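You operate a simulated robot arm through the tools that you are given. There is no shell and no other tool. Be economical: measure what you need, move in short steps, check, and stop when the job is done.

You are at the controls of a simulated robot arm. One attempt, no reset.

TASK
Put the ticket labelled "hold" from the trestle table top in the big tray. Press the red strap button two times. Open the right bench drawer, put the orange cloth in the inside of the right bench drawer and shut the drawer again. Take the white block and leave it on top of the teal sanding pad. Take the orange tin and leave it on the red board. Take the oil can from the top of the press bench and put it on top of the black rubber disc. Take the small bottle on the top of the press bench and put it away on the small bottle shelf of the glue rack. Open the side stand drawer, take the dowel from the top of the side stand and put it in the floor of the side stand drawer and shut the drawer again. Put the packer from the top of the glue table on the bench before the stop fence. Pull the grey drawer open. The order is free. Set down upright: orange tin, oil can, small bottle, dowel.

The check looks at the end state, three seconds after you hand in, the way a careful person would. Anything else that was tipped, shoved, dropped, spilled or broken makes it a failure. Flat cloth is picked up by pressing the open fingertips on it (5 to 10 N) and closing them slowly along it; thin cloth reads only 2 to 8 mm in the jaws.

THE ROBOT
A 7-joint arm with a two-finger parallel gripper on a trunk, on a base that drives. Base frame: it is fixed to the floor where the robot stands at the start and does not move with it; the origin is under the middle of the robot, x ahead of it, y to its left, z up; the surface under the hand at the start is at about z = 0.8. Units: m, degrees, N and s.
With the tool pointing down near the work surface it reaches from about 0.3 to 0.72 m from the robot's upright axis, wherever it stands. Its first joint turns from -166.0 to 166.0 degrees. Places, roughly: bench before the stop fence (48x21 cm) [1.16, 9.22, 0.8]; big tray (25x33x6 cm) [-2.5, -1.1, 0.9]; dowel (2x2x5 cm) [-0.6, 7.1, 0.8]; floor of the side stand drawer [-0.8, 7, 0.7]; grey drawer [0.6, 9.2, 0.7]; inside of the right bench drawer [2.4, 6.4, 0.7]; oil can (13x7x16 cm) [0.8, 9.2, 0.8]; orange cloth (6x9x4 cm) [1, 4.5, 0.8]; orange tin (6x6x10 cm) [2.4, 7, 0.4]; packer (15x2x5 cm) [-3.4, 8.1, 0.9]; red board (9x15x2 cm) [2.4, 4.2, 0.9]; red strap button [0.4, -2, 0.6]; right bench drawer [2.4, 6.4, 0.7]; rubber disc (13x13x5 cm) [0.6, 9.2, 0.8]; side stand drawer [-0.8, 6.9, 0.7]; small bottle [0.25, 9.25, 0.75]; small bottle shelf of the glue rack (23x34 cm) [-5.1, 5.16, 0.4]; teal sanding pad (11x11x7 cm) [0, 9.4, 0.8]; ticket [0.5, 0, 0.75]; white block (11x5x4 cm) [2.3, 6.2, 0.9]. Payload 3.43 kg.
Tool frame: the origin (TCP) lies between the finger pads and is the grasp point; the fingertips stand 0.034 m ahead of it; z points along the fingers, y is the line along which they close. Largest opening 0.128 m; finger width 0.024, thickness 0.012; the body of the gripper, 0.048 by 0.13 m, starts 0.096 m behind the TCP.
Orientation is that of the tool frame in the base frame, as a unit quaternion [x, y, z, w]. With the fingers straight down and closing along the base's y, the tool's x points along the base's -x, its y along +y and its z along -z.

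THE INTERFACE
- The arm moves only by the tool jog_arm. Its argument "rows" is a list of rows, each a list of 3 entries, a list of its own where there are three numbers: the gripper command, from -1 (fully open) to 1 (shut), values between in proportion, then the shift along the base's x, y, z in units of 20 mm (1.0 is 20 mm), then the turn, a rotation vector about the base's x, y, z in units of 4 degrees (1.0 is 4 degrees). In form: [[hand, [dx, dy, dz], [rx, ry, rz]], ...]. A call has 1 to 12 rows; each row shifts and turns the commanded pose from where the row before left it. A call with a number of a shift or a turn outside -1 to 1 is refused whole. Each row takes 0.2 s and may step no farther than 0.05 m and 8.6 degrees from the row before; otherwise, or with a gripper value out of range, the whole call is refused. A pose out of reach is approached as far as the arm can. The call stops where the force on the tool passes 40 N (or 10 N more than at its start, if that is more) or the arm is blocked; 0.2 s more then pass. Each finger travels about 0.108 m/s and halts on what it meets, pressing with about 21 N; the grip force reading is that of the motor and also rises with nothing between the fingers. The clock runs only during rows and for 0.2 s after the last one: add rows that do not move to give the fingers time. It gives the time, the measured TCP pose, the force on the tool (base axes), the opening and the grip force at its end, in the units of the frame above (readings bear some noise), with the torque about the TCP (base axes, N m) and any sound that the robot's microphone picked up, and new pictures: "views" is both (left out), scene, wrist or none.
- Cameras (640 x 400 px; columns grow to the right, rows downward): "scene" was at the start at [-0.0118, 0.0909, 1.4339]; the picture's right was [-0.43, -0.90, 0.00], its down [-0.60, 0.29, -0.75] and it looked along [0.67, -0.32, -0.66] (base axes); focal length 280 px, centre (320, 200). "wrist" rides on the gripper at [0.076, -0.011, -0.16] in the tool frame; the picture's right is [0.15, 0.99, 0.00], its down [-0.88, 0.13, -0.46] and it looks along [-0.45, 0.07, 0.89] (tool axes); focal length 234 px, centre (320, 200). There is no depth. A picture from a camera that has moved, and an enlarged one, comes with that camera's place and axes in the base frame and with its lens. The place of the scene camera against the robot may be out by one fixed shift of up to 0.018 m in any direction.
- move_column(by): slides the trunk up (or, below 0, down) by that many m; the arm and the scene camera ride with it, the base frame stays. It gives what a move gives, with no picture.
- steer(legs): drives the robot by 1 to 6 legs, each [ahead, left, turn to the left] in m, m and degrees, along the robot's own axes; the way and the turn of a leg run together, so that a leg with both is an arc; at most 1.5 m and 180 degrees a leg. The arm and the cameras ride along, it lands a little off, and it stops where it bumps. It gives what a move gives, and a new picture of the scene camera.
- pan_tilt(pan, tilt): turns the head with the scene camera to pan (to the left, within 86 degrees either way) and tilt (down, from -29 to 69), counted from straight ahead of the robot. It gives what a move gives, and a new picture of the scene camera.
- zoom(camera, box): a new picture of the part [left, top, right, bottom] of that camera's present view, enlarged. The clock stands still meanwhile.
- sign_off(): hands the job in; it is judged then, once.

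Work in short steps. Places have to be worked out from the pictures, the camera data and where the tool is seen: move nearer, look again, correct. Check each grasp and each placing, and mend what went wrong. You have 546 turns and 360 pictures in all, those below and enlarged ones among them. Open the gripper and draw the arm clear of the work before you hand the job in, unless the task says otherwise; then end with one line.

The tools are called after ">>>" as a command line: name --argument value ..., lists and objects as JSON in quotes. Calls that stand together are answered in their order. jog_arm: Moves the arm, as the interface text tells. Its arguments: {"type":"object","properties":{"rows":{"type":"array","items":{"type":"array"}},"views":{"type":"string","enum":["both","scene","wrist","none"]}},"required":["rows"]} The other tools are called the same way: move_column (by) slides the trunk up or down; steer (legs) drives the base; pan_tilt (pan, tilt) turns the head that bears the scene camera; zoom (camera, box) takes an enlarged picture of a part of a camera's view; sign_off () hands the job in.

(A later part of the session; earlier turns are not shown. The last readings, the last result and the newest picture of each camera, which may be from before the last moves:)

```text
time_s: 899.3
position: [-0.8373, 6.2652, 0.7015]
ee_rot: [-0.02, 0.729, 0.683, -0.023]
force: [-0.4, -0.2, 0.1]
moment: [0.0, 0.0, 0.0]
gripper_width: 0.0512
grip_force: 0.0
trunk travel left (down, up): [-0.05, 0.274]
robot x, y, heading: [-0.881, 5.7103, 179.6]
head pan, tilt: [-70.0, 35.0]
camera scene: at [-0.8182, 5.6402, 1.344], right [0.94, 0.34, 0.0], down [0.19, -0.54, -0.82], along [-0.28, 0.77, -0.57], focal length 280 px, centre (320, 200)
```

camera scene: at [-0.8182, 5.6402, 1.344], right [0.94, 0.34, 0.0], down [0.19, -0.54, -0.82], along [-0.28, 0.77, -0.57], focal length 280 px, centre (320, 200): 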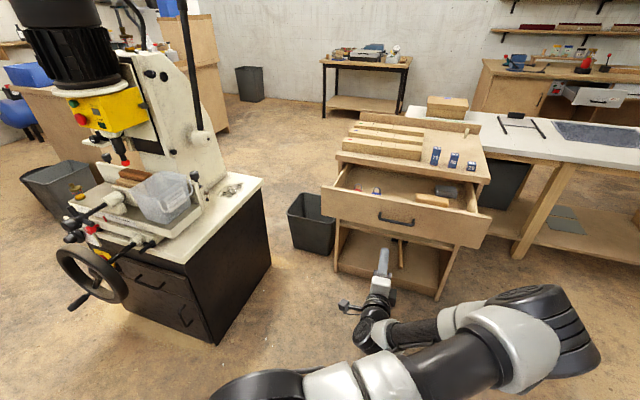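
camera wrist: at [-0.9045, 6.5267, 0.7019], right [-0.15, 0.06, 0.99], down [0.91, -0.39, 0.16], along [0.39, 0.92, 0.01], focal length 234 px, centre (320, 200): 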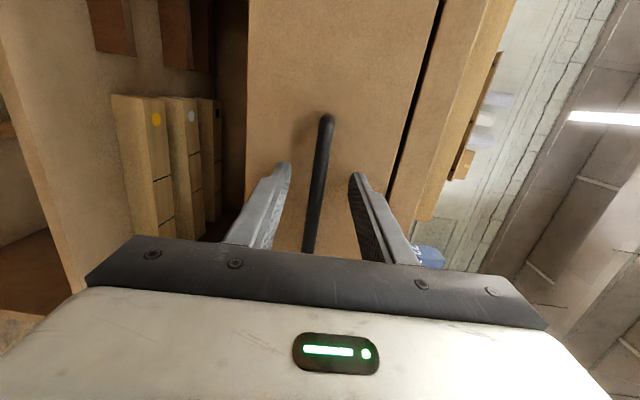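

Released. I raise the column and return the tool to vertical.

>>> move_column --by 0.25

>>> jog_arm --rows '[[0, [0, 0, 0.5], [-1, -1, 1]], [0, [0, 0, 0.5], [-1, -1, 1]], [0, [0, 0, 0.5], [-1, -1, 1]], [0, [0, 0, 0.5], [-1, -1, 1]], [0, [0, 0, 0.5], [-1, -1, 1]], [0, [0, 0, 0.5], [-1, -1, 1]], [0, [0, 0, 0.5], [-1, -1, 1]], [0, [0, 0, 0.5], [-1, -1, 1]], [0, [0, 0, 0.5], [-1, -1, 1]], [0, [0, 0, 0.5], [-1, -1, 1]]]' --views "none"

>>> jog_arm --rows '[[0, [0, 0, 0], [-1, -1, 1]], [0, [0, 0, 0], [-1, -1, 1]], [0, [0, 0, 0], [-1, -1, 1]], [0, [0, 0, 0], [-1, -1, 1]], [0, [0, 0, 0], [-1, -1, 1]], [0, [0, 0, 0], [-1, -1, 1]], [0, [0, 0, 0], [-1, -1, 1]]]' --views "none"

```text
time_s: 901.8
position: [-0.8395, 6.2658, 0.9504]
ee_rot: [-0.021, 0.729, 0.684, -0.023]
force: [-0.1, 0.4, -0.6]
moment: [-0.01, 0.02, -0.02]
gripper_width: 0.0512
grip_force: 0.1
trunk travel left (down, up): [-0.3, 0.024]
robot x, y, heading: [-0.8813, 5.7087, 179.9]
head pan, tilt: [-70.0, 35.0]
```

```text
time_s: 904.0
position: [-0.8383, 6.263, 1.0515]
ee_rot: [-0.474, 0.824, 0.309, -0.011]
force: [1.0, -0.1, 0.4]
moment: [0.0, 0.0, -0.01]
gripper_width: 0.064
grip_force: 0.1
trunk travel left (down, up): [-0.3, 0.024]
robot x, y, heading: [-0.8803, 5.7116, 179.6]
head pan, tilt: [-70.0, 35.0]
```

```text
time_s: 905.6
position: [-0.8386, 6.2658, 1.0507]
ee_rot: [-0.699, 0.715, -0.029, 0.002]
force: [0.7, -1.4, 0.2]
moment: [0.0, 0.01, 0.01]
gripper_width: 0.0639
grip_force: 0.1
trunk travel left (down, up): [-0.3, 0.024]
robot x, y, heading: [-0.8811, 5.7098, 179.8]
head pan, tilt: [-70.0, 35.0]
```

The open drawer blocks reaching the dowel from the south, so I'll take it from the south-east, between the stand and the white table. I drive there.

>>> jog_arm --rows '[[0, [0, 0, 0], [0.56, 0.62, 0]]]' --views "none"

>>> steer --legs '[[-0.82, 0, 0], [0, -0.85, 0]]'

>>> pan_tilt --pan -50 --tilt 45

```text
time_s: 906.0
position: [-0.8384, 6.2664, 1.0511]
ee_rot: [-0.698, 0.716, 0.001, -0.001]
force: [-0.6, 0.1, -0.4]
moment: [-0.01, 0.0, 0.01]
gripper_width: 0.0638
grip_force: 0.0
trunk travel left (down, up): [-0.3, 0.024]
robot x, y, heading: [-0.8839, 5.7134, 179.9]
head pan, tilt: [-70.0, 35.0]
```

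```text
time_s: 918.6
position: [-0.0184, 7.1179, 1.0499]
ee_rot: [-0.698, 0.716, 0.0, -0.001]
force: [0.5, -1.1, 0.1]
moment: [-0.02, -0.01, -0.01]
gripper_width: 0.0639
grip_force: 0.1
trunk travel left (down, up): [-0.3, 0.024]
robot x, y, heading: [-0.0611, 6.5658, 179.6]
head pan, tilt: [-70.0, 35.0]
camera scene: at [0.0024, 6.4935, 1.594], right [0.94, 0.34, 0.0], down [0.19, -0.54, -0.82], along [-0.28, 0.77, -0.57], focal length 280 px, centre (320, 200)
```

scene: 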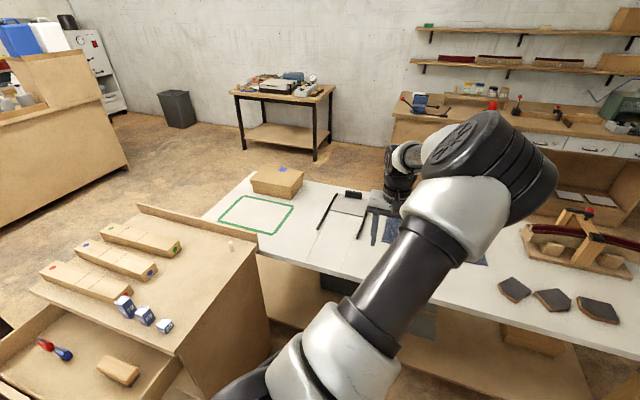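

```text
time_s: 919.4
position: [-0.0169, 7.1192, 1.0507]
ee_rot: [-0.698, 0.716, 0.0, 0.0]
force: [0.0, -0.6, -0.5]
moment: [0.01, 0.01, 0.01]
gripper_width: 0.064
grip_force: 0.0
trunk travel left (down, up): [-0.3, 0.024]
robot x, y, heading: [-0.0594, 6.5649, 179.5]
head pan, tilt: [-50.0, 45.0]
camera scene: at [-0.0199, 6.4732, 1.5792], right [0.77, 0.64, 0.0], down [0.45, -0.54, -0.71], along [-0.45, 0.54, -0.71], focal length 280 px, centre (320, 200)
```

scene: 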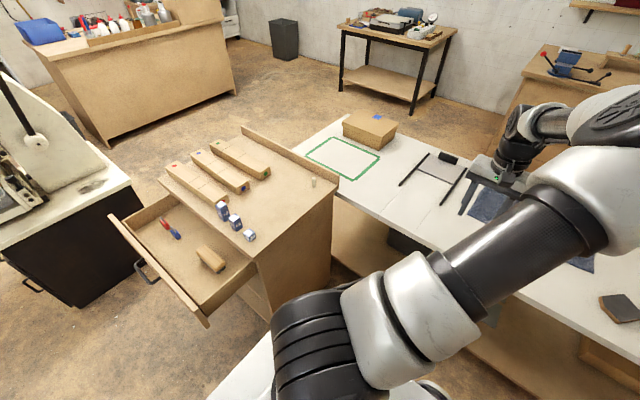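

The dowel is at about (-0.58, 7.11). I step 0.12 m closer, then bring the hand over it.

>>> steer --legs '[[0, -0.12, 0]]'

>>> jog_arm --rows '[[0, [-1, -0.3, 0], [0, 0, 0.5]], [0, [-1, -0.3, 0], [0, 0, 0.5]], [0, [-1, -0.3, 0], [0, 0, 0.5]], [0, [-1, -0.3, 0], [0, 0, 0.5]], [0, [-1, -0.3, 0], [0, 0, 0.5]], [0, [-1, -0.3, 0], [0, 0, 0.5]], [0, [-1, -0.3, 0], [0, 0, 0.5]], [0, [-1, -0.3, 0], [0, 0, 0.5]], [0, [-1, -0.3, 0], [0, 0, 0.5]], [0, [-1, -0.3, 0], [0, 0, 0.5]], [0, [-1, -0.3, 0], [0, 0, 0.5]], [0, [-1, -0.3, 0], [0, 0, 0.5]]]' --views "none"

>>> jog_arm --rows '[[0, [-1, -0.2, 0], [0, 0, 0.5]], [0, [-1, -0.2, 0], [0, 0, 0.5]], [0, [-1, -0.2, 0], [0, 0, 0.5]], [0, [-1, -0.2, 0], [0, 0, 0.5]], [0, [-1, -0.2, 0], [0, 0, 0.5]], [0, [-1, 0, 0], [0, 0, 0.5]], [0, [-1, 0, 0], [0, 0, 0.5]], [0, [-1, 0, 0], [0, 0, 0.5]], [0, [-1, 0, 0], [0, 0, 0.5]], [0, [-1, 0, 0], [0, 0, 0.5]], [0, [0, 0, 0], [0, 0, 0]]]' --views "wrist"

```text
time_s: 921.3
position: [-0.0187, 7.2396, 1.0509]
ee_rot: [-0.698, 0.716, 0.0, 0.0]
force: [-0.1, 0.1, -0.5]
moment: [0.01, 0.02, -0.04]
gripper_width: 0.064
grip_force: 0.1
trunk travel left (down, up): [-0.3, 0.024]
robot x, y, heading: [-0.0603, 6.6849, 179.9]
head pan, tilt: [-50.0, 45.0]
camera scene: at [-0.0193, 6.5946, 1.5791], right [0.77, 0.64, 0.0], down [0.45, -0.54, -0.71], along [-0.45, 0.54, -0.71], focal length 280 px, centre (320, 200)
```

scene: 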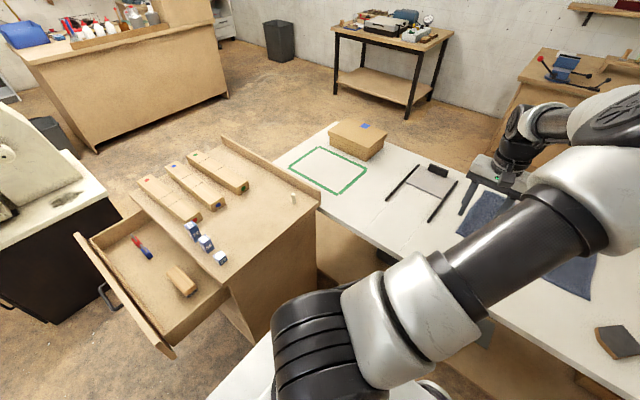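

```text
time_s: 923.9
position: [-0.2578, 7.1685, 1.0495]
ee_rot: [0.832, -0.554, -0.001, 0.001]
force: [0.6, -0.6, -0.2]
moment: [-0.02, -0.03, -0.03]
gripper_width: 0.0642
grip_force: 0.1
trunk travel left (down, up): [-0.3, 0.024]
robot x, y, heading: [-0.0591, 6.6866, 179.8]
head pan, tilt: [-50.0, 45.0]
```

```text
time_s: 926.3
position: [-0.4589, 7.1489, 1.0512]
ee_rot: [0.916, -0.401, 0.0, 0.002]
force: [0.2, -0.9, 0.4]
moment: [-0.03, -0.02, 0.03]
gripper_width: 0.064
grip_force: 0.1
trunk travel left (down, up): [-0.3, 0.024]
robot x, y, heading: [-0.0568, 6.6895, 180.0]
head pan, tilt: [-50.0, 45.0]
camera wrist: at [-0.3988, 7.1001, 1.2088], right [-0.63, -0.78, 0.0], down [-0.69, 0.56, 0.46], along [-0.35, 0.29, -0.89], focal length 234 px, centre (320, 200)
```

wrist: 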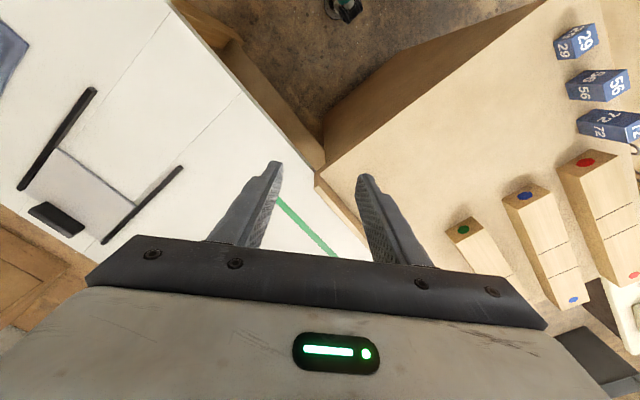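

The dowel should be hidden behind the right fingertip. I move the hand over (-0.585, 7.11).

>>> jog_arm --rows '[[0, [-1, -0.3, 0], [0, 0, 0]], [0, [-1, -0.3, 0], [0, 0, 0]], [0, [-1, -0.3, 0], [0, 0, 0]], [0, [-1, -0.3, 0], [0, 0, 0]], [0, [-1, -0.3, -1], [0, 0, 0]], [0, [-1, -0.3, -1], [0, 0, 0]], [0, [0, 0, 0], [0, 0, 0]]]' --views "wrist"

```text
time_s: 927.9
position: [-0.5778, 7.1148, 1.0099]
ee_rot: [0.916, -0.402, 0.0, 0.001]
force: [-0.1, -0.7, 0.2]
moment: [0.0, -0.01, 0.01]
gripper_width: 0.0641
grip_force: 0.0
trunk travel left (down, up): [-0.3, 0.024]
robot x, y, heading: [-0.061, 6.6855, 179.7]
head pan, tilt: [-50.0, 45.0]
camera wrist: at [-0.5183, 7.0659, 1.1687], right [-0.63, -0.78, 0.0], down [-0.69, 0.56, 0.46], along [-0.35, 0.29, -0.89], focal length 234 px, centre (320, 200)
```

wrist: 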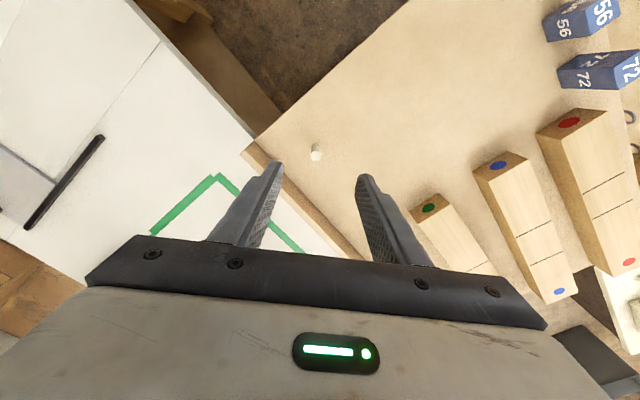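

Dowel located at (-0.585, 7.13). I align, narrow the jaws to 5 cm, and descend partway.

>>> jog_arm --rows '[[0.2, [-0.35, 0.75, -0.5], [0, 0, 0]], [0.2, [0, 0, -1], [0, 0, 0]], [0.2, [0, 0, -1], [0, 0, 0]], [0.2, [0, 0, -1], [0, 0, 0]], [0.2, [0, 0, -1], [0, 0, 0]], [0.2, [0, 0, 0], [0, 0, 0]]]' --views "wrist"

```text
time_s: 929.3
position: [-0.5837, 7.1279, 0.9196]
ee_rot: [0.916, -0.402, -0.001, 0.001]
force: [-0.9, 0.7, 1.0]
moment: [-0.04, 0.02, 0.0]
gripper_width: 0.0511
grip_force: 0.1
trunk travel left (down, up): [-0.3, 0.024]
robot x, y, heading: [-0.0566, 6.6846, 179.8]
head pan, tilt: [-50.0, 45.0]
camera wrist: at [-0.5242, 7.0795, 1.0786], right [-0.63, -0.78, 0.0], down [-0.69, 0.56, 0.46], along [-0.35, 0.29, -0.89], focal length 234 px, centre (320, 200)
```

wrist: 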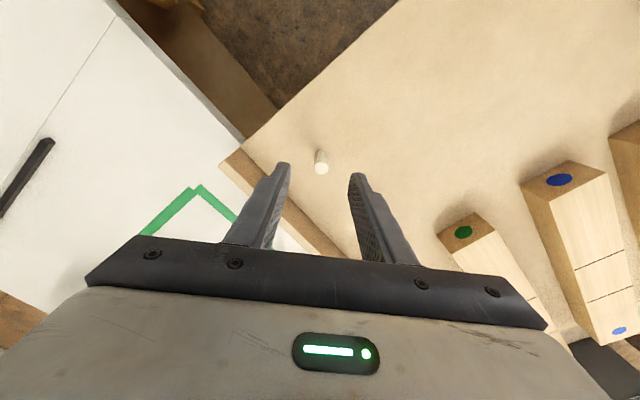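

Aligned. I lower to z≈0.85 and check.

>>> jog_arm --rows '[[0.2, [-0.1, 0.1, -1], [0, 0, 0]], [0.2, [0, 0, -1], [0, 0, 0]], [0.2, [0, 0, -0.7], [0, 0, 0]], [0.2, [0, 0, -0.4], [0, 0, 0]], [0.2, [0, 0, 0], [0, 0, 0]]]' --views "wrist"

```text
time_s: 930.5
position: [-0.5871, 7.1298, 0.8581]
ee_rot: [0.916, -0.402, 0.0, 0.0]
force: [-0.7, -0.5, 0.5]
moment: [-0.03, -0.01, 0.0]
gripper_width: 0.0513
grip_force: 0.0
trunk travel left (down, up): [-0.3, 0.024]
robot x, y, heading: [-0.0576, 6.6832, 179.7]
head pan, tilt: [-50.0, 45.0]
camera wrist: at [-0.5274, 7.0811, 1.0168], right [-0.63, -0.78, 0.0], down [-0.69, 0.56, 0.46], along [-0.36, 0.29, -0.89], focal length 234 px, centre (320, 200)
```

wrist: 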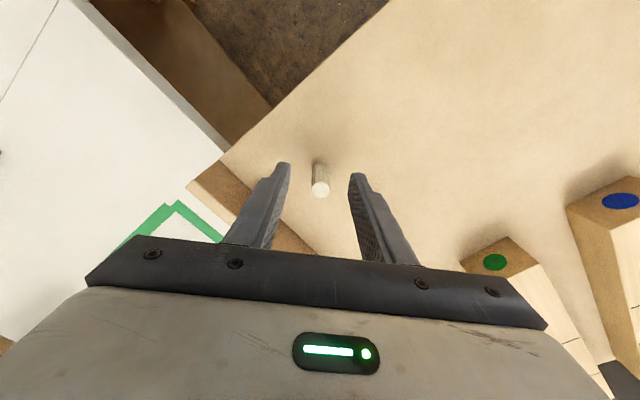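

>>> jog_arm --rows '[[0.2, [0, 0, -0.4], [0, 0, 0]], [0.2, [0, 0, -0.3], [0, 0, 0]], [0.2, [0, 0, -0.2], [0, 0, 0]], [0.2, [0, 0, 0], [0, 0, 0]]]' --views "wrist"

```text
time_s: 931.5
position: [-0.5866, 7.1294, 0.8501]
ee_rot: [0.915, -0.402, 0.0, 0.001]
force: [-0.7, 0.2, 0.3]
moment: [-0.05, -0.03, 0.01]
gripper_width: 0.051
grip_force: 0.0
out of reach, approached as far as the arm can: row 2, 3
trunk travel left (down, up): [-0.3, 0.024]
robot x, y, heading: [-0.061, 6.6848, 179.5]
head pan, tilt: [-50.0, 45.0]
camera wrist: at [-0.5272, 7.0806, 1.0089], right [-0.63, -0.78, 0.0], down [-0.69, 0.56, 0.46], along [-0.36, 0.29, -0.89], focal length 234 px, centre (320, 200)
```

wrist: 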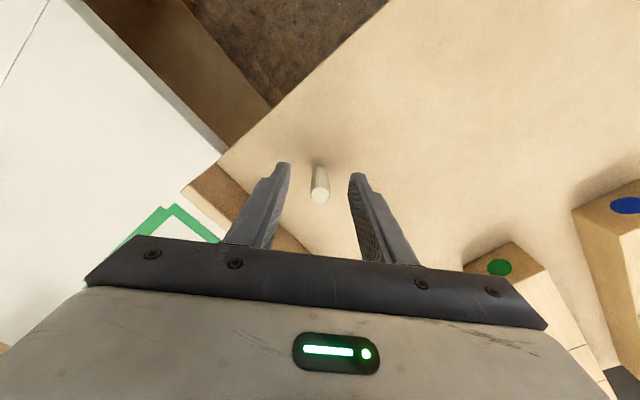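

The tips are ~1 cm above the stand top and the dowel is between them. I close gently.

>>> jog_arm --rows '[[0.35, [0, 0, 0], [0, 0, 0]], [0.5, [0, 0, 0], [0, 0, 0]], [0.6, [0, 0, 0], [0, 0, 0]], [0.7, [0, 0, 0], [0, 0, 0]], [0.8, [0, 0, 0], [0, 0, 0]], [0.8, [0, 0, 0], [0, 0, 0]]]' --views "wrist"

```text
time_s: 932.9
position: [-0.5868, 7.1286, 0.8496]
ee_rot: [0.916, -0.402, 0.0, 0.001]
force: [0.0, -0.4, 0.8]
moment: [0.01, -0.05, 0.0]
gripper_width: 0.014
grip_force: 9.1
trunk travel left (down, up): [-0.3, 0.024]
robot x, y, heading: [-0.0589, 6.6856, 179.7]
head pan, tilt: [-50.0, 45.0]
camera wrist: at [-0.5271, 7.0806, 1.0089], right [-0.63, -0.78, 0.0], down [-0.69, 0.56, 0.46], along [-0.36, 0.29, -0.89], focal length 234 px, centre (320, 200)
```

wrist: 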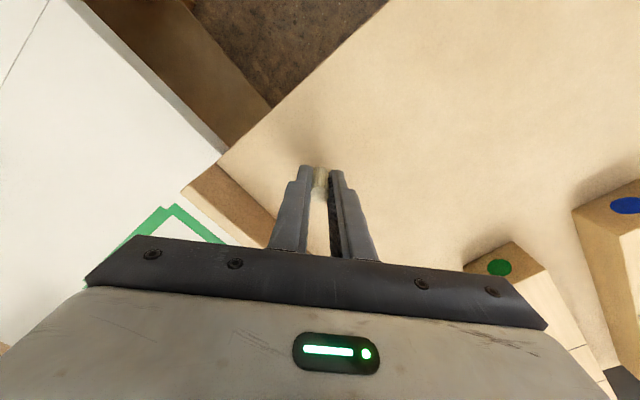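

Width is 14 mm; I firm the grip to 21 N and lift.

>>> jog_arm --rows '[[0.95, [0, 0, 0], [0, 0, 0]], [0.95, [0, 0, 0.4], [0, 0, 0]], [0.95, [0, 0, 1], [0, 0, 0]], [0.95, [0, 0, 1], [0, 0, 0]], [0.95, [0, 0, 1], [0, 0, 0]], [0.95, [0, 0, 1], [0, 0, 0]], [0.95, [0, 0, 1], [0, 0, 0]], [0.95, [0, 0, 1], [0, 0, 0]], [0.95, [0, 0, 1], [0, 0, 0]], [0.95, [0, 0, 1], [0, 0, 0]], [0.95, [0, 0, 1], [0, 0, 0]]]' --views "wrist"

```text
time_s: 935.3
position: [-0.5862, 7.1306, 1.0374]
ee_rot: [0.916, -0.402, 0.0, 0.001]
force: [-0.2, -0.5, -0.6]
moment: [0.0, -0.01, 0.01]
gripper_width: 0.0139
grip_force: 21.2
trunk travel left (down, up): [-0.3, 0.024]
robot x, y, heading: [-0.0563, 6.6848, 179.6]
head pan, tilt: [-50.0, 45.0]
camera wrist: at [-0.5265, 7.0824, 1.1971], right [-0.63, -0.78, 0.0], down [-0.69, 0.56, 0.46], along [-0.35, 0.29, -0.89], focal length 234 px, centre (320, 200)
```

wrist: 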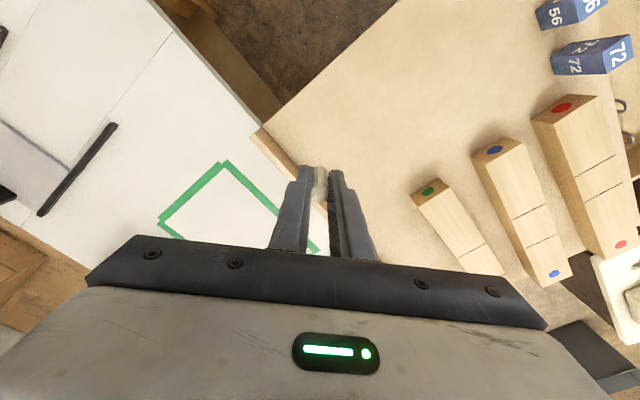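

The dowel is held upright. I swing the arm back to my right side before driving to the drawer's south side.

>>> jog_arm --rows '[[0.95, [1, 0.2, 0], [0, 0, -0.5]], [0.95, [1, 0.2, 0], [0, 0, -0.5]], [0.95, [1, 0.2, 0], [0, 0, -0.5]], [0.95, [1, 0.2, 0], [0, 0, -0.5]], [0.95, [1, 0.2, 0], [0, 0, -0.5]], [0.95, [1, 0.2, 0], [0, 0, -0.5]], [0.95, [1, 0.2, 0], [0, 0, -0.5]], [0.95, [1, 0.2, 0], [0, 0, -0.5]], [0.95, [1, 0.2, 0], [0, 0, -0.5]], [0.95, [1, 0.2, 0], [0, 0, -0.5]], [0.95, [1, 0.2, 0], [0, 0, -0.5]], [0.95, [1, 0.2, 0], [0, 0, -0.5]]]' --views "none"

>>> jog_arm --rows '[[0.95, [1, 0.2, 0], [0, 0, -0.5]], [0.95, [1, 0.2, 0], [0, 0, -0.5]], [0.95, [1, 0.2, 0], [0, 0, -0.5]], [0.95, [1, 0.2, 0], [0, 0, -0.5]], [0.95, [1, 0.2, 0], [0, 0, -0.5]], [0.95, [1, 0, 0], [0, 0, -0.5]], [0.95, [1, 0, 0], [0, 0, -0.5]], [0.95, [1, 0, 0], [0, 0, -0.5]], [0.95, [1, 0, 0], [0, 0, -0.5]], [0.95, [1, 0, 0], [0, 0, -0.5]], [0.95, [1, 0, 0], [0, 0, 0]], [0.95, [1, 0, 0], [0, 0, 0]]]' --views "none"

>>> steer --legs '[[0, 0.95, 0], [0.8, 0, 0], [0, -0.15, 0]]'

```text
time_s: 937.9
position: [-0.3462, 7.1765, 1.0382]
ee_rot: [0.812, -0.584, -0.001, 0.001]
force: [0.3, 0.3, -0.2]
moment: [0.01, 0.0, 0.03]
gripper_width: 0.0136
grip_force: 21.0
trunk travel left (down, up): [-0.3, 0.024]
robot x, y, heading: [-0.0579, 6.6912, 180.0]
head pan, tilt: [-50.0, 45.0]
```

```text
time_s: 940.5
position: [-0.106, 7.1974, 1.0393]
ee_rot: [-0.698, 0.716, 0.001, -0.001]
force: [-0.3, 0.3, 0.5]
moment: [0.01, 0.04, 0.01]
gripper_width: 0.014
grip_force: 21.4
trunk travel left (down, up): [-0.3, 0.024]
robot x, y, heading: [-0.0603, 6.6869, 179.7]
head pan, tilt: [-50.0, 45.0]
```

```text
time_s: 955.6
position: [-0.9026, 6.3988, 1.0387]
ee_rot: [-0.695, 0.719, 0.0, -0.001]
force: [0.0, -0.2, 0.6]
moment: [0.02, -0.03, 0.02]
gripper_width: 0.0135
grip_force: 20.9
trunk travel left (down, up): [-0.3, 0.024]
robot x, y, heading: [-0.8633, 5.8834, 179.3]
head pan, tilt: [-50.0, 45.0]
camera scene: at [-0.8221, 5.7943, 1.5791], right [0.78, 0.63, 0.0], down [0.45, -0.55, -0.71], along [-0.45, 0.55, -0.71], focal length 280 px, centre (320, 200)
```

scene: 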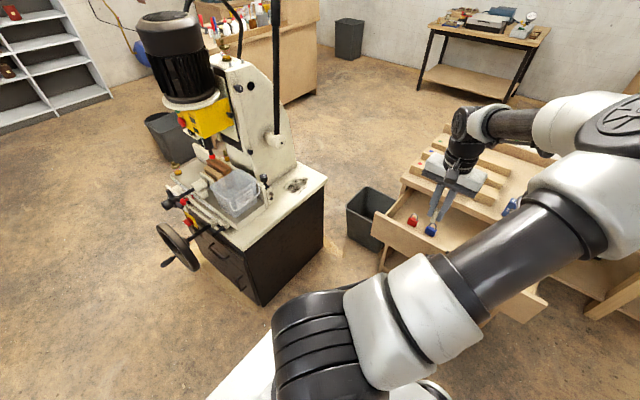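

I move the hand over the open drawer and look down.

>>> jog_arm --rows '[[0.95, [0.4, 1, 0], [0, 0, 0]], [0.95, [0.4, 1, 0], [0, 0, 0]], [0.95, [0.4, 1, 0], [0, 0, 0]], [0.95, [0.4, 1, 0], [0, 0, 0]], [0.95, [0.4, 1, 0], [0, 0, 0]], [0.95, [0.4, 1, 0], [0, 0, 0]], [0.95, [0.4, 1, 0], [0, 0, 0]], [0.95, [0.4, 1, 0], [0, 0, 0]], [0.95, [0.4, 0.8, 0], [0, 0, 0]], [0.95, [0, 0, 0], [0, 0, 0]]]' --views "wrist"

```text
time_s: 957.8
position: [-0.83, 6.5746, 1.0395]
ee_rot: [-0.694, 0.72, 0.0, -0.001]
force: [0.3, 0.0, 0.2]
moment: [-0.01, -0.01, 0.01]
gripper_width: 0.0134
grip_force: 20.5
trunk travel left (down, up): [-0.3, 0.024]
robot x, y, heading: [-0.8601, 5.888, 179.0]
head pan, tilt: [-50.0, 45.0]
camera wrist: at [-0.8216, 6.4975, 1.1977], right [-0.99, -0.11, 0.0], down [-0.1, 0.89, 0.46], along [-0.05, 0.45, -0.89], focal length 234 px, centre (320, 200)
```

wrist: 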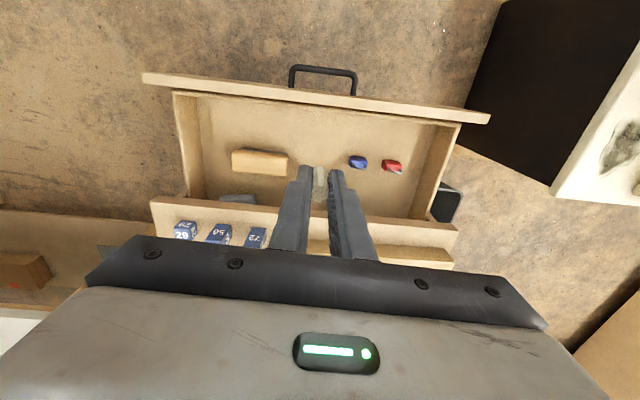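

There's a free spot at about (-0.835, 6.615) between the brush and the blue padlock. I step the base 6 cm closer, align, and lower the column.

>>> steer --legs '[[0, -0.06, 0]]'

>>> jog_arm --rows '[[0.95, [-0.1, -0.6, 0], [0, 0, 0]], [0.95, [0, 0, 0], [0, 0, 0]]]' --views "none"

>>> move_column --by -0.2

>>> jog_arm --rows '[[0.95, [0, 0, -0.5], [0, 0, 0]], [0.95, [0, 0, 0], [0, 0, 0]]]' --views "wrist"

```text
time_s: 959.0
position: [-0.8282, 6.633, 1.0385]
ee_rot: [-0.694, 0.72, 0.0, 0.0]
force: [-0.8, -0.3, -0.2]
moment: [0.0, 0.03, 0.0]
gripper_width: 0.0136
grip_force: 21.5
trunk travel left (down, up): [-0.3, 0.024]
robot x, y, heading: [-0.8618, 5.9446, 179.1]
head pan, tilt: [-50.0, 45.0]
camera scene: at [-0.8212, 5.8543, 1.5791], right [0.78, 0.63, 0.0], down [0.45, -0.55, -0.71], along [-0.45, 0.55, -0.71], focal length 280 px, centre (320, 200)
```

scene: 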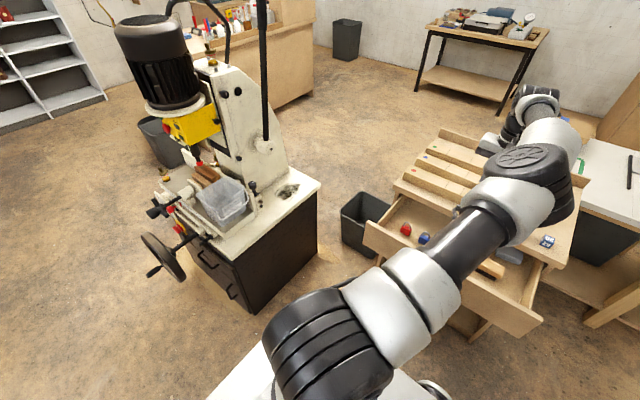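

```text
time_s: 959.6
position: [-0.8318, 6.6214, 1.0401]
ee_rot: [-0.695, 0.719, 0.001, -0.001]
force: [0.1, -1.0, -0.3]
moment: [0.05, -0.01, 0.02]
gripper_width: 0.0141
grip_force: 21.0
trunk travel left (down, up): [-0.3, 0.024]
robot x, y, heading: [-0.8591, 5.9461, 179.2]
head pan, tilt: [-50.0, 45.0]
```

```text
time_s: 961.8
position: [-0.831, 6.6222, 0.8392]
ee_rot: [-0.694, 0.72, 0.0, -0.001]
force: [0.4, -0.2, -0.5]
moment: [-0.01, -0.01, -0.01]
gripper_width: 0.0136
grip_force: 21.4
trunk travel left (down, up): [-0.1, 0.224]
robot x, y, heading: [-0.8572, 5.9493, 179.1]
head pan, tilt: [-50.0, 45.0]
```

```text
time_s: 962.4
position: [-0.8307, 6.6218, 0.8304]
ee_rot: [-0.694, 0.72, 0.001, -0.001]
force: [-1.1, -0.2, 0.4]
moment: [-0.01, -0.01, -0.01]
gripper_width: 0.0137
grip_force: 20.3
trunk travel left (down, up): [-0.1, 0.224]
robot x, y, heading: [-0.8609, 5.9466, 179.2]
head pan, tilt: [-50.0, 45.0]
camera wrist: at [-0.8232, 6.5458, 0.9888], right [-0.99, -0.11, 0.0], down [-0.1, 0.88, 0.46], along [-0.05, 0.45, -0.89], focal length 234 px, centre (320, 200)
```

wrist: 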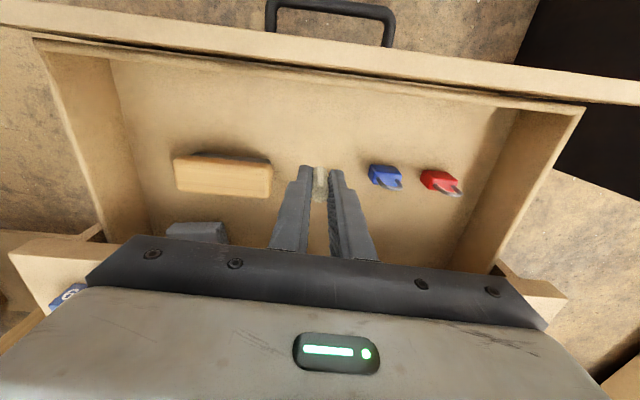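

Good spot. I shift 12 mm toward the front and lower gradually.

>>> jog_arm --rows '[[0.95, [0, -0.6, -0.5], [0, 0, 0]], [0.95, [0, 0, -1], [0, 0, 0]], [0.95, [0, 0, -1], [0, 0, 0]], [0.95, [0, 0, -1], [0, 0, 0]], [0.95, [0, 0, -0.5], [0, 0, 0]], [0.95, [0, 0, 0], [0, 0, 0]]]' --views "wrist"

```text
time_s: 963.8
position: [-0.8301, 6.6098, 0.7494]
ee_rot: [-0.695, 0.719, 0.001, 0.0]
force: [-0.1, -0.1, -1.0]
moment: [0.02, -0.01, -0.01]
gripper_width: 0.0139
grip_force: 20.8
trunk travel left (down, up): [-0.1, 0.224]
robot x, y, heading: [-0.8588, 5.9436, 178.9]
head pan, tilt: [-50.0, 45.0]
camera wrist: at [-0.8214, 6.534, 0.9081], right [-0.99, -0.11, 0.0], down [-0.1, 0.88, 0.46], along [-0.05, 0.45, -0.89], focal length 234 px, centre (320, 200)
```

wrist: 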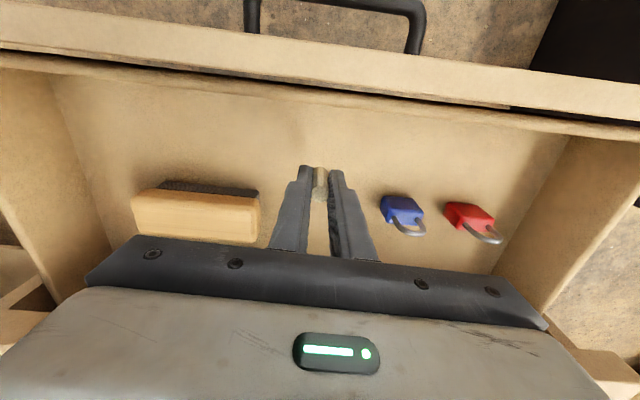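

>>> jog_arm --rows '[[0.95, [0, 0, -0.4], [0, 0, 0]], [0.95, [0, 0, -0.4], [0, 0, 0]], [0.95, [0, 0, -0.3], [0, 0, 0]], [0.95, [0, 0, 0], [0, 0, 0]]]' --views "none"

>>> jog_arm --rows '[[0.95, [0, 0, -0.2], [0, 0, 0]], [0.95, [0, 0, -0.2], [0, 0, 0]], [0.95, [0, 0, 0], [0, 0, 0]]]' --views "wrist"

```text
time_s: 964.8
position: [-0.8308, 6.6095, 0.7266]
ee_rot: [-0.694, 0.72, 0.0, -0.001]
force: [0.0, -0.1, -0.1]
moment: [0.02, -0.01, 0.02]
gripper_width: 0.0138
grip_force: 21.1
trunk travel left (down, up): [-0.1, 0.224]
robot x, y, heading: [-0.8599, 5.9475, 179.0]
head pan, tilt: [-50.0, 45.0]
```

```text
time_s: 965.6
position: [-0.83, 6.61, 0.72]
ee_rot: [-0.694, 0.72, 0.001, 0.0]
force: [0.2, 0.0, 0.3]
moment: [0.01, -0.02, 0.01]
gripper_width: 0.0136
grip_force: 21.2
trunk travel left (down, up): [-0.1, 0.224]
robot x, y, heading: [-0.8583, 5.9451, 179.2]
head pan, tilt: [-50.0, 45.0]
camera wrist: at [-0.8225, 6.5343, 0.8784], right [-0.99, -0.11, 0.0], down [-0.1, 0.88, 0.46], along [-0.05, 0.45, -0.89], focal length 234 px, centre (320, 200)
```

wrist: 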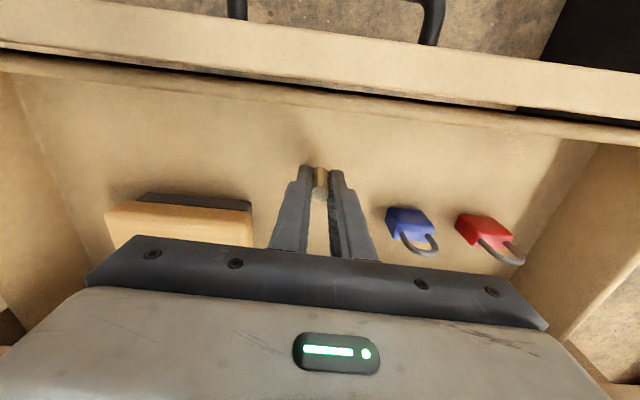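

>>> jog_arm --rows '[[0.95, [0, 0, -0.2], [0, 0, 0]], [0.95, [0, 0, -0.2], [0, 0, 0]], [0.95, [0, 0, 0], [0, 0, 0]]]' --views "none"

>>> jog_arm --rows '[[0.95, [0, 0, -0.15], [0, 0, 0]], [0.95, [0, 0, -0.15], [0, 0, 0]], [0.95, [0, 0, 0], [0, 0, 0]]]' --views "none"

```text
time_s: 966.4
position: [-0.8306, 6.6103, 0.712]
ee_rot: [-0.694, 0.72, 0.0, -0.001]
force: [-0.6, -0.3, -0.1]
moment: [0.01, 0.0, -0.02]
gripper_width: 0.0136
grip_force: 21.6
trunk travel left (down, up): [-0.1, 0.224]
robot x, y, heading: [-0.8619, 5.9465, 179.1]
head pan, tilt: [-50.0, 45.0]
```

```text
time_s: 967.2
position: [-0.8314, 6.6109, 0.7067]
ee_rot: [-0.694, 0.72, 0.003, 0.001]
force: [1.3, 0.8, 14.9]
moment: [0.06, -0.05, -0.02]
gripper_width: 0.0138
grip_force: 21.4
trunk travel left (down, up): [-0.1, 0.224]
robot x, y, heading: [-0.8634, 5.9454, 179.2]
head pan, tilt: [-50.0, 45.0]
```

Contact. I ease 1 mm, open slowly, and rise.

>>> jog_arm --rows '[[0.95, [0, 0, 0.1], [0, 0, 0]], [0.8, [0, 0, 0], [0, 0, 0]], [0.7, [0, 0, 0], [0, 0, 0]], [0.55, [0, 0, 0], [0, 0, 0]], [0.4, [0, 0, 0], [0, 0, 0]], [0.4, [0, 0, 0.3], [0, 0, 0]], [0.4, [0, 0, 0.5], [0, 0, 0]], [0.4, [0, 0, 0.8], [0, 0, 0]], [0.4, [0, 0, 1], [0, 0, 0]], [0.4, [0, 0, 1], [0, 0, 0]], [0.4, [0, 0, 1], [0, 0, 0]], [0.4, [0, 0, 1], [0, 0, 0]]]' --views "wrist"

```text
time_s: 969.8
position: [-0.8309, 6.6114, 0.8182]
ee_rot: [-0.694, 0.72, 0.001, 0.0]
force: [-0.2, -0.1, -0.3]
moment: [0.05, -0.03, 0.05]
gripper_width: 0.0387
grip_force: 0.1
trunk travel left (down, up): [-0.1, 0.224]
robot x, y, heading: [-0.8589, 5.9471, 179.1]
head pan, tilt: [-50.0, 45.0]
camera wrist: at [-0.8234, 6.5341, 0.9783], right [-0.99, -0.11, 0.0], down [-0.1, 0.89, 0.46], along [-0.05, 0.45, -0.89], focal length 234 px, centre (320, 200)
```

wrist: 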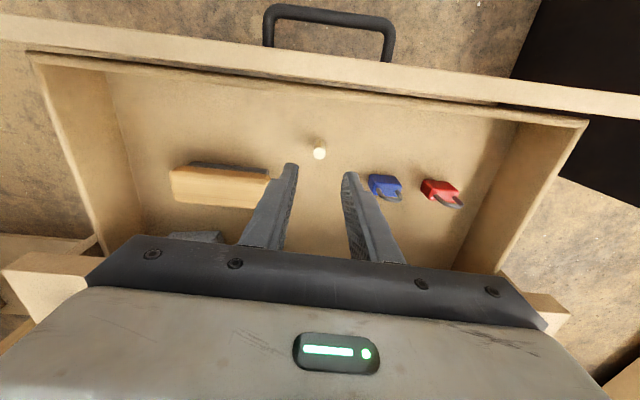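

The dowel stands upright in the drawer. I raise the hand, back off, and turn the tool horizontal again to shut it gently.

>>> jog_arm --rows '[[0.2, [0, 0, 1], [0, 0, 0]], [0.2, [0, 0, 1], [0, 0, 0]], [0.2, [0, 0, 1], [0, 0, 0]], [0.2, [0, 0, 1], [0, 0, 0]], [0.2, [0, 0, 1], [0, 0, 0]], [0.2, [0, 0, 1], [0, 0, 0]], [0.2, [0, 0, 1], [0, 0, 0]], [0.2, [0, 0, 1], [0, 0, 0]], [0.2, [0, 0, 1], [0, 0, 0]]]' --views "none"

>>> steer --legs '[[0, 0.25, 0.8]]'

>>> jog_arm --rows '[[0.2, [0, 0, 0], [1, 1, -1]], [0.2, [0, 0, 0], [1, 1, -1]], [0.2, [0, 0, 0], [1, 1, -1]], [0.2, [0, 0, 0], [1, 1, -1]], [0.2, [0, 0, 0], [1, 1, -1]], [0.2, [0, 0, 0], [1, 1, -1]], [0.2, [0, 0, 0], [1, 1, -1]], [0.2, [0, 0, 0], [1, 1, -1]], [0.2, [0, 0, 0], [1, 1, -1]]]' --views "none"

>>> jog_arm --rows '[[0.2, [0, 0, 0], [1, 1, -1]], [0.2, [0, 0, 0], [1, 1, -1]], [0.2, [0, 0, 0], [1, 1, -1]], [0.2, [0, 0, 0], [1, 1, -1]], [0.2, [0, 0, 0], [1, 1, -1]], [0.2, [0, 0, 0], [1, 1, -1]], [0.2, [0, 0, 0], [1, 1, -1]], [0.2, [0, 0, 0], [1, 1, -1]], [0.2, [0, 0, 0], [0.33, 0.33, -0.33]]]' --views "wrist"

```text
time_s: 971.8
position: [-0.8328, 6.6105, 1.0006]
ee_rot: [-0.694, 0.72, 0.0, 0.0]
force: [0.4, -0.9, 0.0]
moment: [-0.03, 0.02, 0.02]
gripper_width: 0.0514
grip_force: 0.1
trunk travel left (down, up): [-0.1, 0.224]
robot x, y, heading: [-0.8629, 5.9481, 179.0]
head pan, tilt: [-50.0, 45.0]
```

```text
time_s: 974.9
position: [-0.8422, 6.356, 1.0006]
ee_rot: [-0.698, 0.716, 0.0, 0.0]
force: [0.9, -0.5, -0.2]
moment: [-0.04, 0.01, 0.02]
gripper_width: 0.0512
grip_force: 0.1
trunk travel left (down, up): [-0.1, 0.224]
robot x, y, heading: [-0.8638, 5.6886, 179.9]
head pan, tilt: [-50.0, 45.0]
camera scene: at [-0.823, 5.5999, 1.3791], right [0.77, 0.64, 0.0], down [0.45, -0.54, -0.71], along [-0.45, 0.54, -0.71], focal length 280 px, centre (320, 200)
```

scene: 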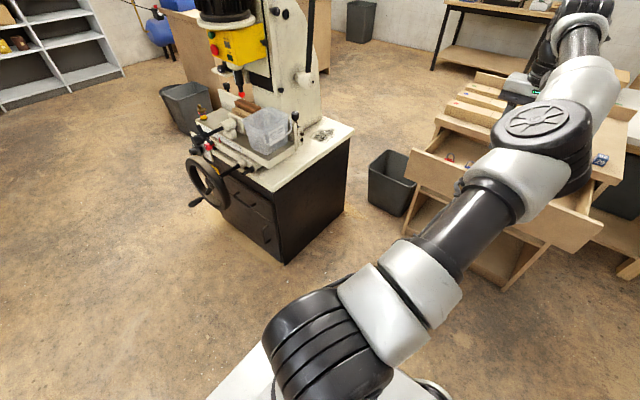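

```text
time_s: 976.9
position: [-0.8417, 6.357, 1.001]
ee_rot: [-0.382, 0.821, 0.424, -0.007]
force: [0.4, 0.7, -0.3]
moment: [0.03, 0.04, 0.02]
gripper_width: 0.0514
grip_force: 0.0
trunk travel left (down, up): [-0.1, 0.224]
robot x, y, heading: [-0.8639, 5.6898, 179.4]
head pan, tilt: [-50.0, 45.0]
```

```text
time_s: 978.9
position: [-0.8429, 6.3571, 0.9998]
ee_rot: [0.01, 0.706, 0.708, -0.009]
force: [-0.4, 0.2, 0.7]
moment: [-0.01, 0.02, 0.0]
gripper_width: 0.0513
grip_force: 0.0
trunk travel left (down, up): [-0.1, 0.224]
robot x, y, heading: [-0.8654, 5.6891, 179.7]
head pan, tilt: [-50.0, 45.0]
camera wrist: at [-0.9184, 6.196, 0.9895], right [-0.12, 0.0, 0.99], down [0.88, -0.46, 0.11], along [0.45, 0.89, 0.06], focal length 234 px, centre (320, 200)
```

wrist: 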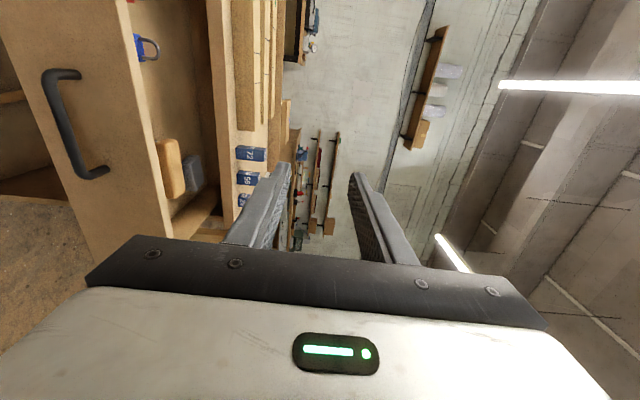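

Oriented. I lower to handle height (column -0.1 and jog).

>>> move_column --by -0.1

>>> jog_arm --rows '[[0.2, [0, 0, -1], [0, 0, 0]], [0.2, [0, 0, -1], [0, 0, 0]], [0.2, [0, 0, -1], [0, 0, 0]], [0.2, [0, 0, -1], [0, 0, 0]], [0.2, [0, 0, -1], [0, 0, 0]], [0.2, [0, 0, -1], [0, 0, 0]], [0.2, [0, 0, -1], [0, 0, 0]], [0.2, [0, 0, -1], [0, 0, 0]], [0.2, [0, 0, -1], [0, 0, 0]], [0.2, [0, 0, -0.9], [0, 0, 0]], [0.2, [0, 0, 0], [0, 0, 0]]]' --views "wrist"

```text
time_s: 980.2
position: [-0.8425, 6.3562, 0.8998]
ee_rot: [0.009, 0.707, 0.707, -0.009]
force: [0.4, 0.6, -0.5]
moment: [0.0, -0.01, 0.0]
gripper_width: 0.0514
grip_force: 0.0
trunk travel left (down, up): [0.0, 0.324]
robot x, y, heading: [-0.862, 5.6906, 179.5]
head pan, tilt: [-50.0, 45.0]
```

```text
time_s: 982.6
position: [-0.8407, 6.3556, 0.7001]
ee_rot: [0.009, 0.706, 0.708, -0.01]
force: [0.1, -0.3, 0.2]
moment: [-0.02, 0.01, 0.03]
gripper_width: 0.0511
grip_force: 0.0
trunk travel left (down, up): [0.0, 0.324]
robot x, y, heading: [-0.8641, 5.6941, 179.8]
head pan, tilt: [-50.0, 45.0]
camera wrist: at [-0.9177, 6.1961, 0.6904], right [-0.12, 0.0, 0.99], down [0.88, -0.46, 0.11], along [0.45, 0.89, 0.06], focal length 234 px, centre (320, 200)
```

wrist: 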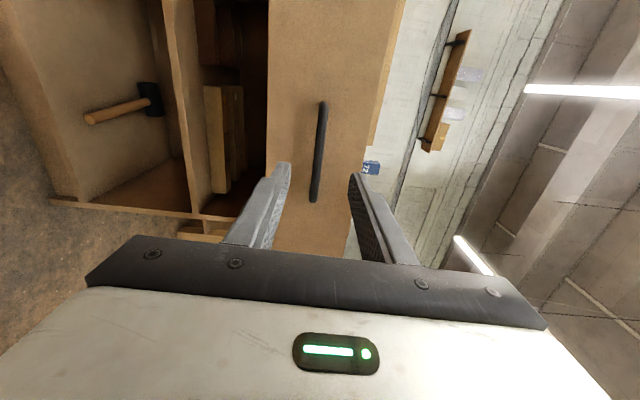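

The bar is centred. I retract the hand relative to the base and then move the base closer, so the arm alone can do the slow push.

>>> jog_arm --rows '[[0.2, [0, -1, 0], [0, 0, 0]], [0.2, [0, -1, 0], [0, 0, 0]], [0.2, [0, -1, 0], [0, 0, 0]], [0.2, [0, -1, 0], [0, 0, 0]], [0.2, [0, -1, 0], [0, 0, 0]], [0.2, [0, -1, 0], [0, 0, 0]], [0.2, [0, -0.5, 0], [0, 0, 0]]]' --views "none"

>>> steer --legs '[[0, -0.21, 0]]'

>>> jog_arm --rows '[[0.2, [0, 0, 0], [0, 0, 0]]]' --views "wrist"

```text
time_s: 984.2
position: [-0.8427, 6.2266, 0.7022]
ee_rot: [0.01, 0.706, 0.708, -0.009]
force: [-0.2, -0.5, 0.6]
moment: [0.01, -0.02, -0.01]
gripper_width: 0.0512
grip_force: 0.1
trunk travel left (down, up): [0.0, 0.324]
robot x, y, heading: [-0.8651, 5.6871, 180.1]
head pan, tilt: [-50.0, 45.0]
```

```text
time_s: 986.8
position: [-0.8417, 6.4356, 0.7021]
ee_rot: [0.01, 0.706, 0.708, -0.009]
force: [-0.2, 0.3, -0.5]
moment: [0.01, 0.03, -0.01]
gripper_width: 0.0509
grip_force: 0.1
trunk travel left (down, up): [0.0, 0.324]
robot x, y, heading: [-0.8642, 5.9, 179.8]
head pan, tilt: [-50.0, 45.0]
camera scene: at [-0.822, 5.8094, 1.2791], right [0.77, 0.64, 0.0], down [0.45, -0.54, -0.71], along [-0.45, 0.54, -0.71], focal length 280 px, centre (320, 200)
```

scene: 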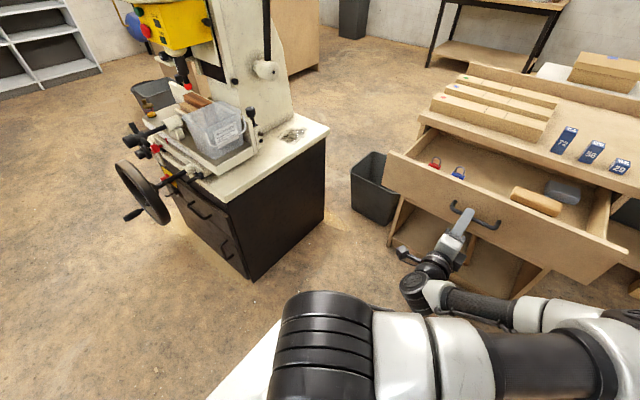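

```text
time_s: 987.2
position: [-0.8413, 6.4351, 0.7018]
ee_rot: [0.009, 0.706, 0.708, -0.01]
force: [0.8, -0.3, 0.8]
moment: [-0.05, 0.01, 0.02]
gripper_width: 0.0509
grip_force: 0.1
trunk travel left (down, up): [0.0, 0.324]
robot x, y, heading: [-0.8619, 5.902, 179.9]
head pan, tilt: [-50.0, 45.0]
camera wrist: at [-0.9184, 6.2755, 0.6922], right [-0.12, 0.0, 0.99], down [0.88, -0.46, 0.11], along [0.45, 0.89, 0.06], focal length 234 px, centre (320, 200)
```

wrist: 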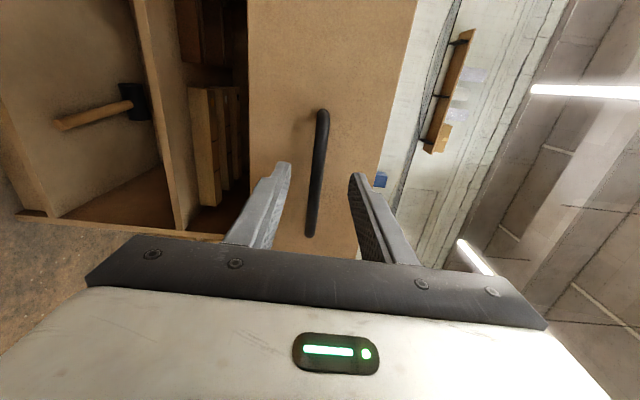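

I advance 33 mm, grip the bar gently, and then push slowly so the dowel stays upright.

>>> jog_arm --rows '[[0.2, [0, 0.5, 0], [0, 0, 0]], [0.2, [0, 0.5, 0], [0, 0, 0]], [0.2, [0, 0.5, 0], [0, 0, 0]], [0.4, [0, 0.1, 0], [0, 0, 0]], [0.55, [0, 0, 0], [0, 0, 0]], [0.65, [0, 0, 0], [0, 0, 0]], [0.75, [0, 0, 0], [0, 0, 0]], [0.85, [0, 0, 0], [0, 0, 0]], [0.9, [0, 0, 0], [0, 0, 0]], [0.9, [0, 0, 0], [0, 0, 0]]]' --views "none"

```text
time_s: 989.4
position: [-0.8418, 6.4667, 0.7003]
ee_rot: [0.008, 0.707, 0.707, -0.009]
force: [-1.4, -0.5, -14.3]
moment: [-0.19, -0.18, 0.08]
gripper_width: 0.0142
grip_force: 7.2
trunk travel left (down, up): [0.0, 0.324]
robot x, y, heading: [-0.8626, 5.8955, 179.9]
head pan, tilt: [-50.0, 45.0]
```

Bar held. I push slowly (5–6 mm per row).

>>> jog_arm --rows '[[0.95, [0, 0.1, -0.1], [0, 0, 0]], [0.95, [0, 0.2, 0], [0, 0, 0]], [0.95, [0, 0.3, 0], [0, 0, 0]], [0.95, [0, 0.3, 0], [0, 0, 0]], [0.95, [0, 0.3, 0], [0, 0, 0]], [0.95, [0, 0.3, 0], [0, 0, 0]], [0.95, [0, 0.3, 0], [0, 0, 0]], [0.95, [0, 0.3, 0], [0, 0, 0]], [0.95, [0, 0.3, 0], [0, 0, 0]], [0.95, [0, 0.3, 0], [0, 0, 0]], [0.95, [0, 0.2, 0], [0, 0, 0]], [0.95, [0, 0.1, 0], [0, 0, 0]]]' --views "scene"

>>> zoom --camera "scene" --box '[360, 120, 560, 270]'

```text
time_s: 992.0
position: [-0.8429, 6.5268, 0.6994]
ee_rot: [0.009, 0.706, 0.708, -0.009]
force: [-1.3, -0.1, -13.7]
moment: [-0.21, -1.09, 0.0]
gripper_width: 0.0118
grip_force: 45.3
trunk travel left (down, up): [0.0, 0.324]
robot x, y, heading: [-0.862, 5.9007, 179.7]
head pan, tilt: [-50.0, 45.0]
camera scene: at [-0.8221, 5.8103, 1.2792], right [0.77, 0.64, 0.0], down [0.45, -0.54, -0.71], along [-0.45, 0.54, -0.71], focal length 280 px, centre (320, 200)
```

scene: 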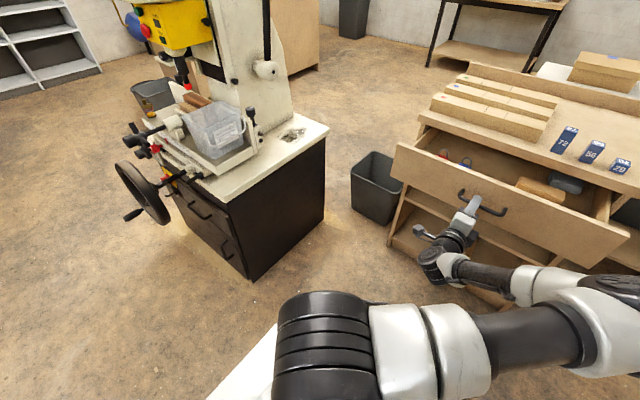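

```text
2.67 times, centred on (460, 195) of scene
camera zoom: at [-0.8221, 5.8103, 1.2792], right [0.77, 0.64, 0.0], down [0.45, -0.54, -0.71], along [-0.45, 0.54, -0.71], focal length 747 px, centre (-53, 213)
```

zoom: 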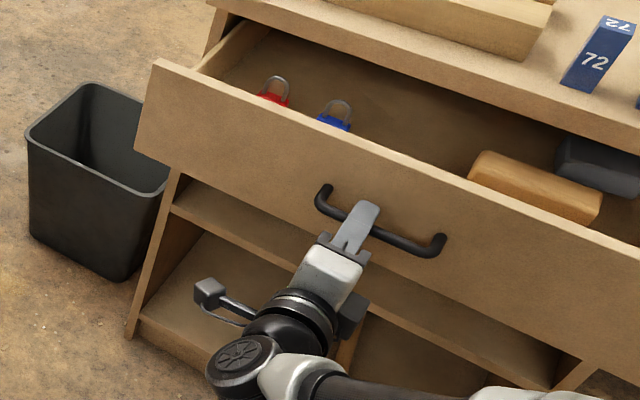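

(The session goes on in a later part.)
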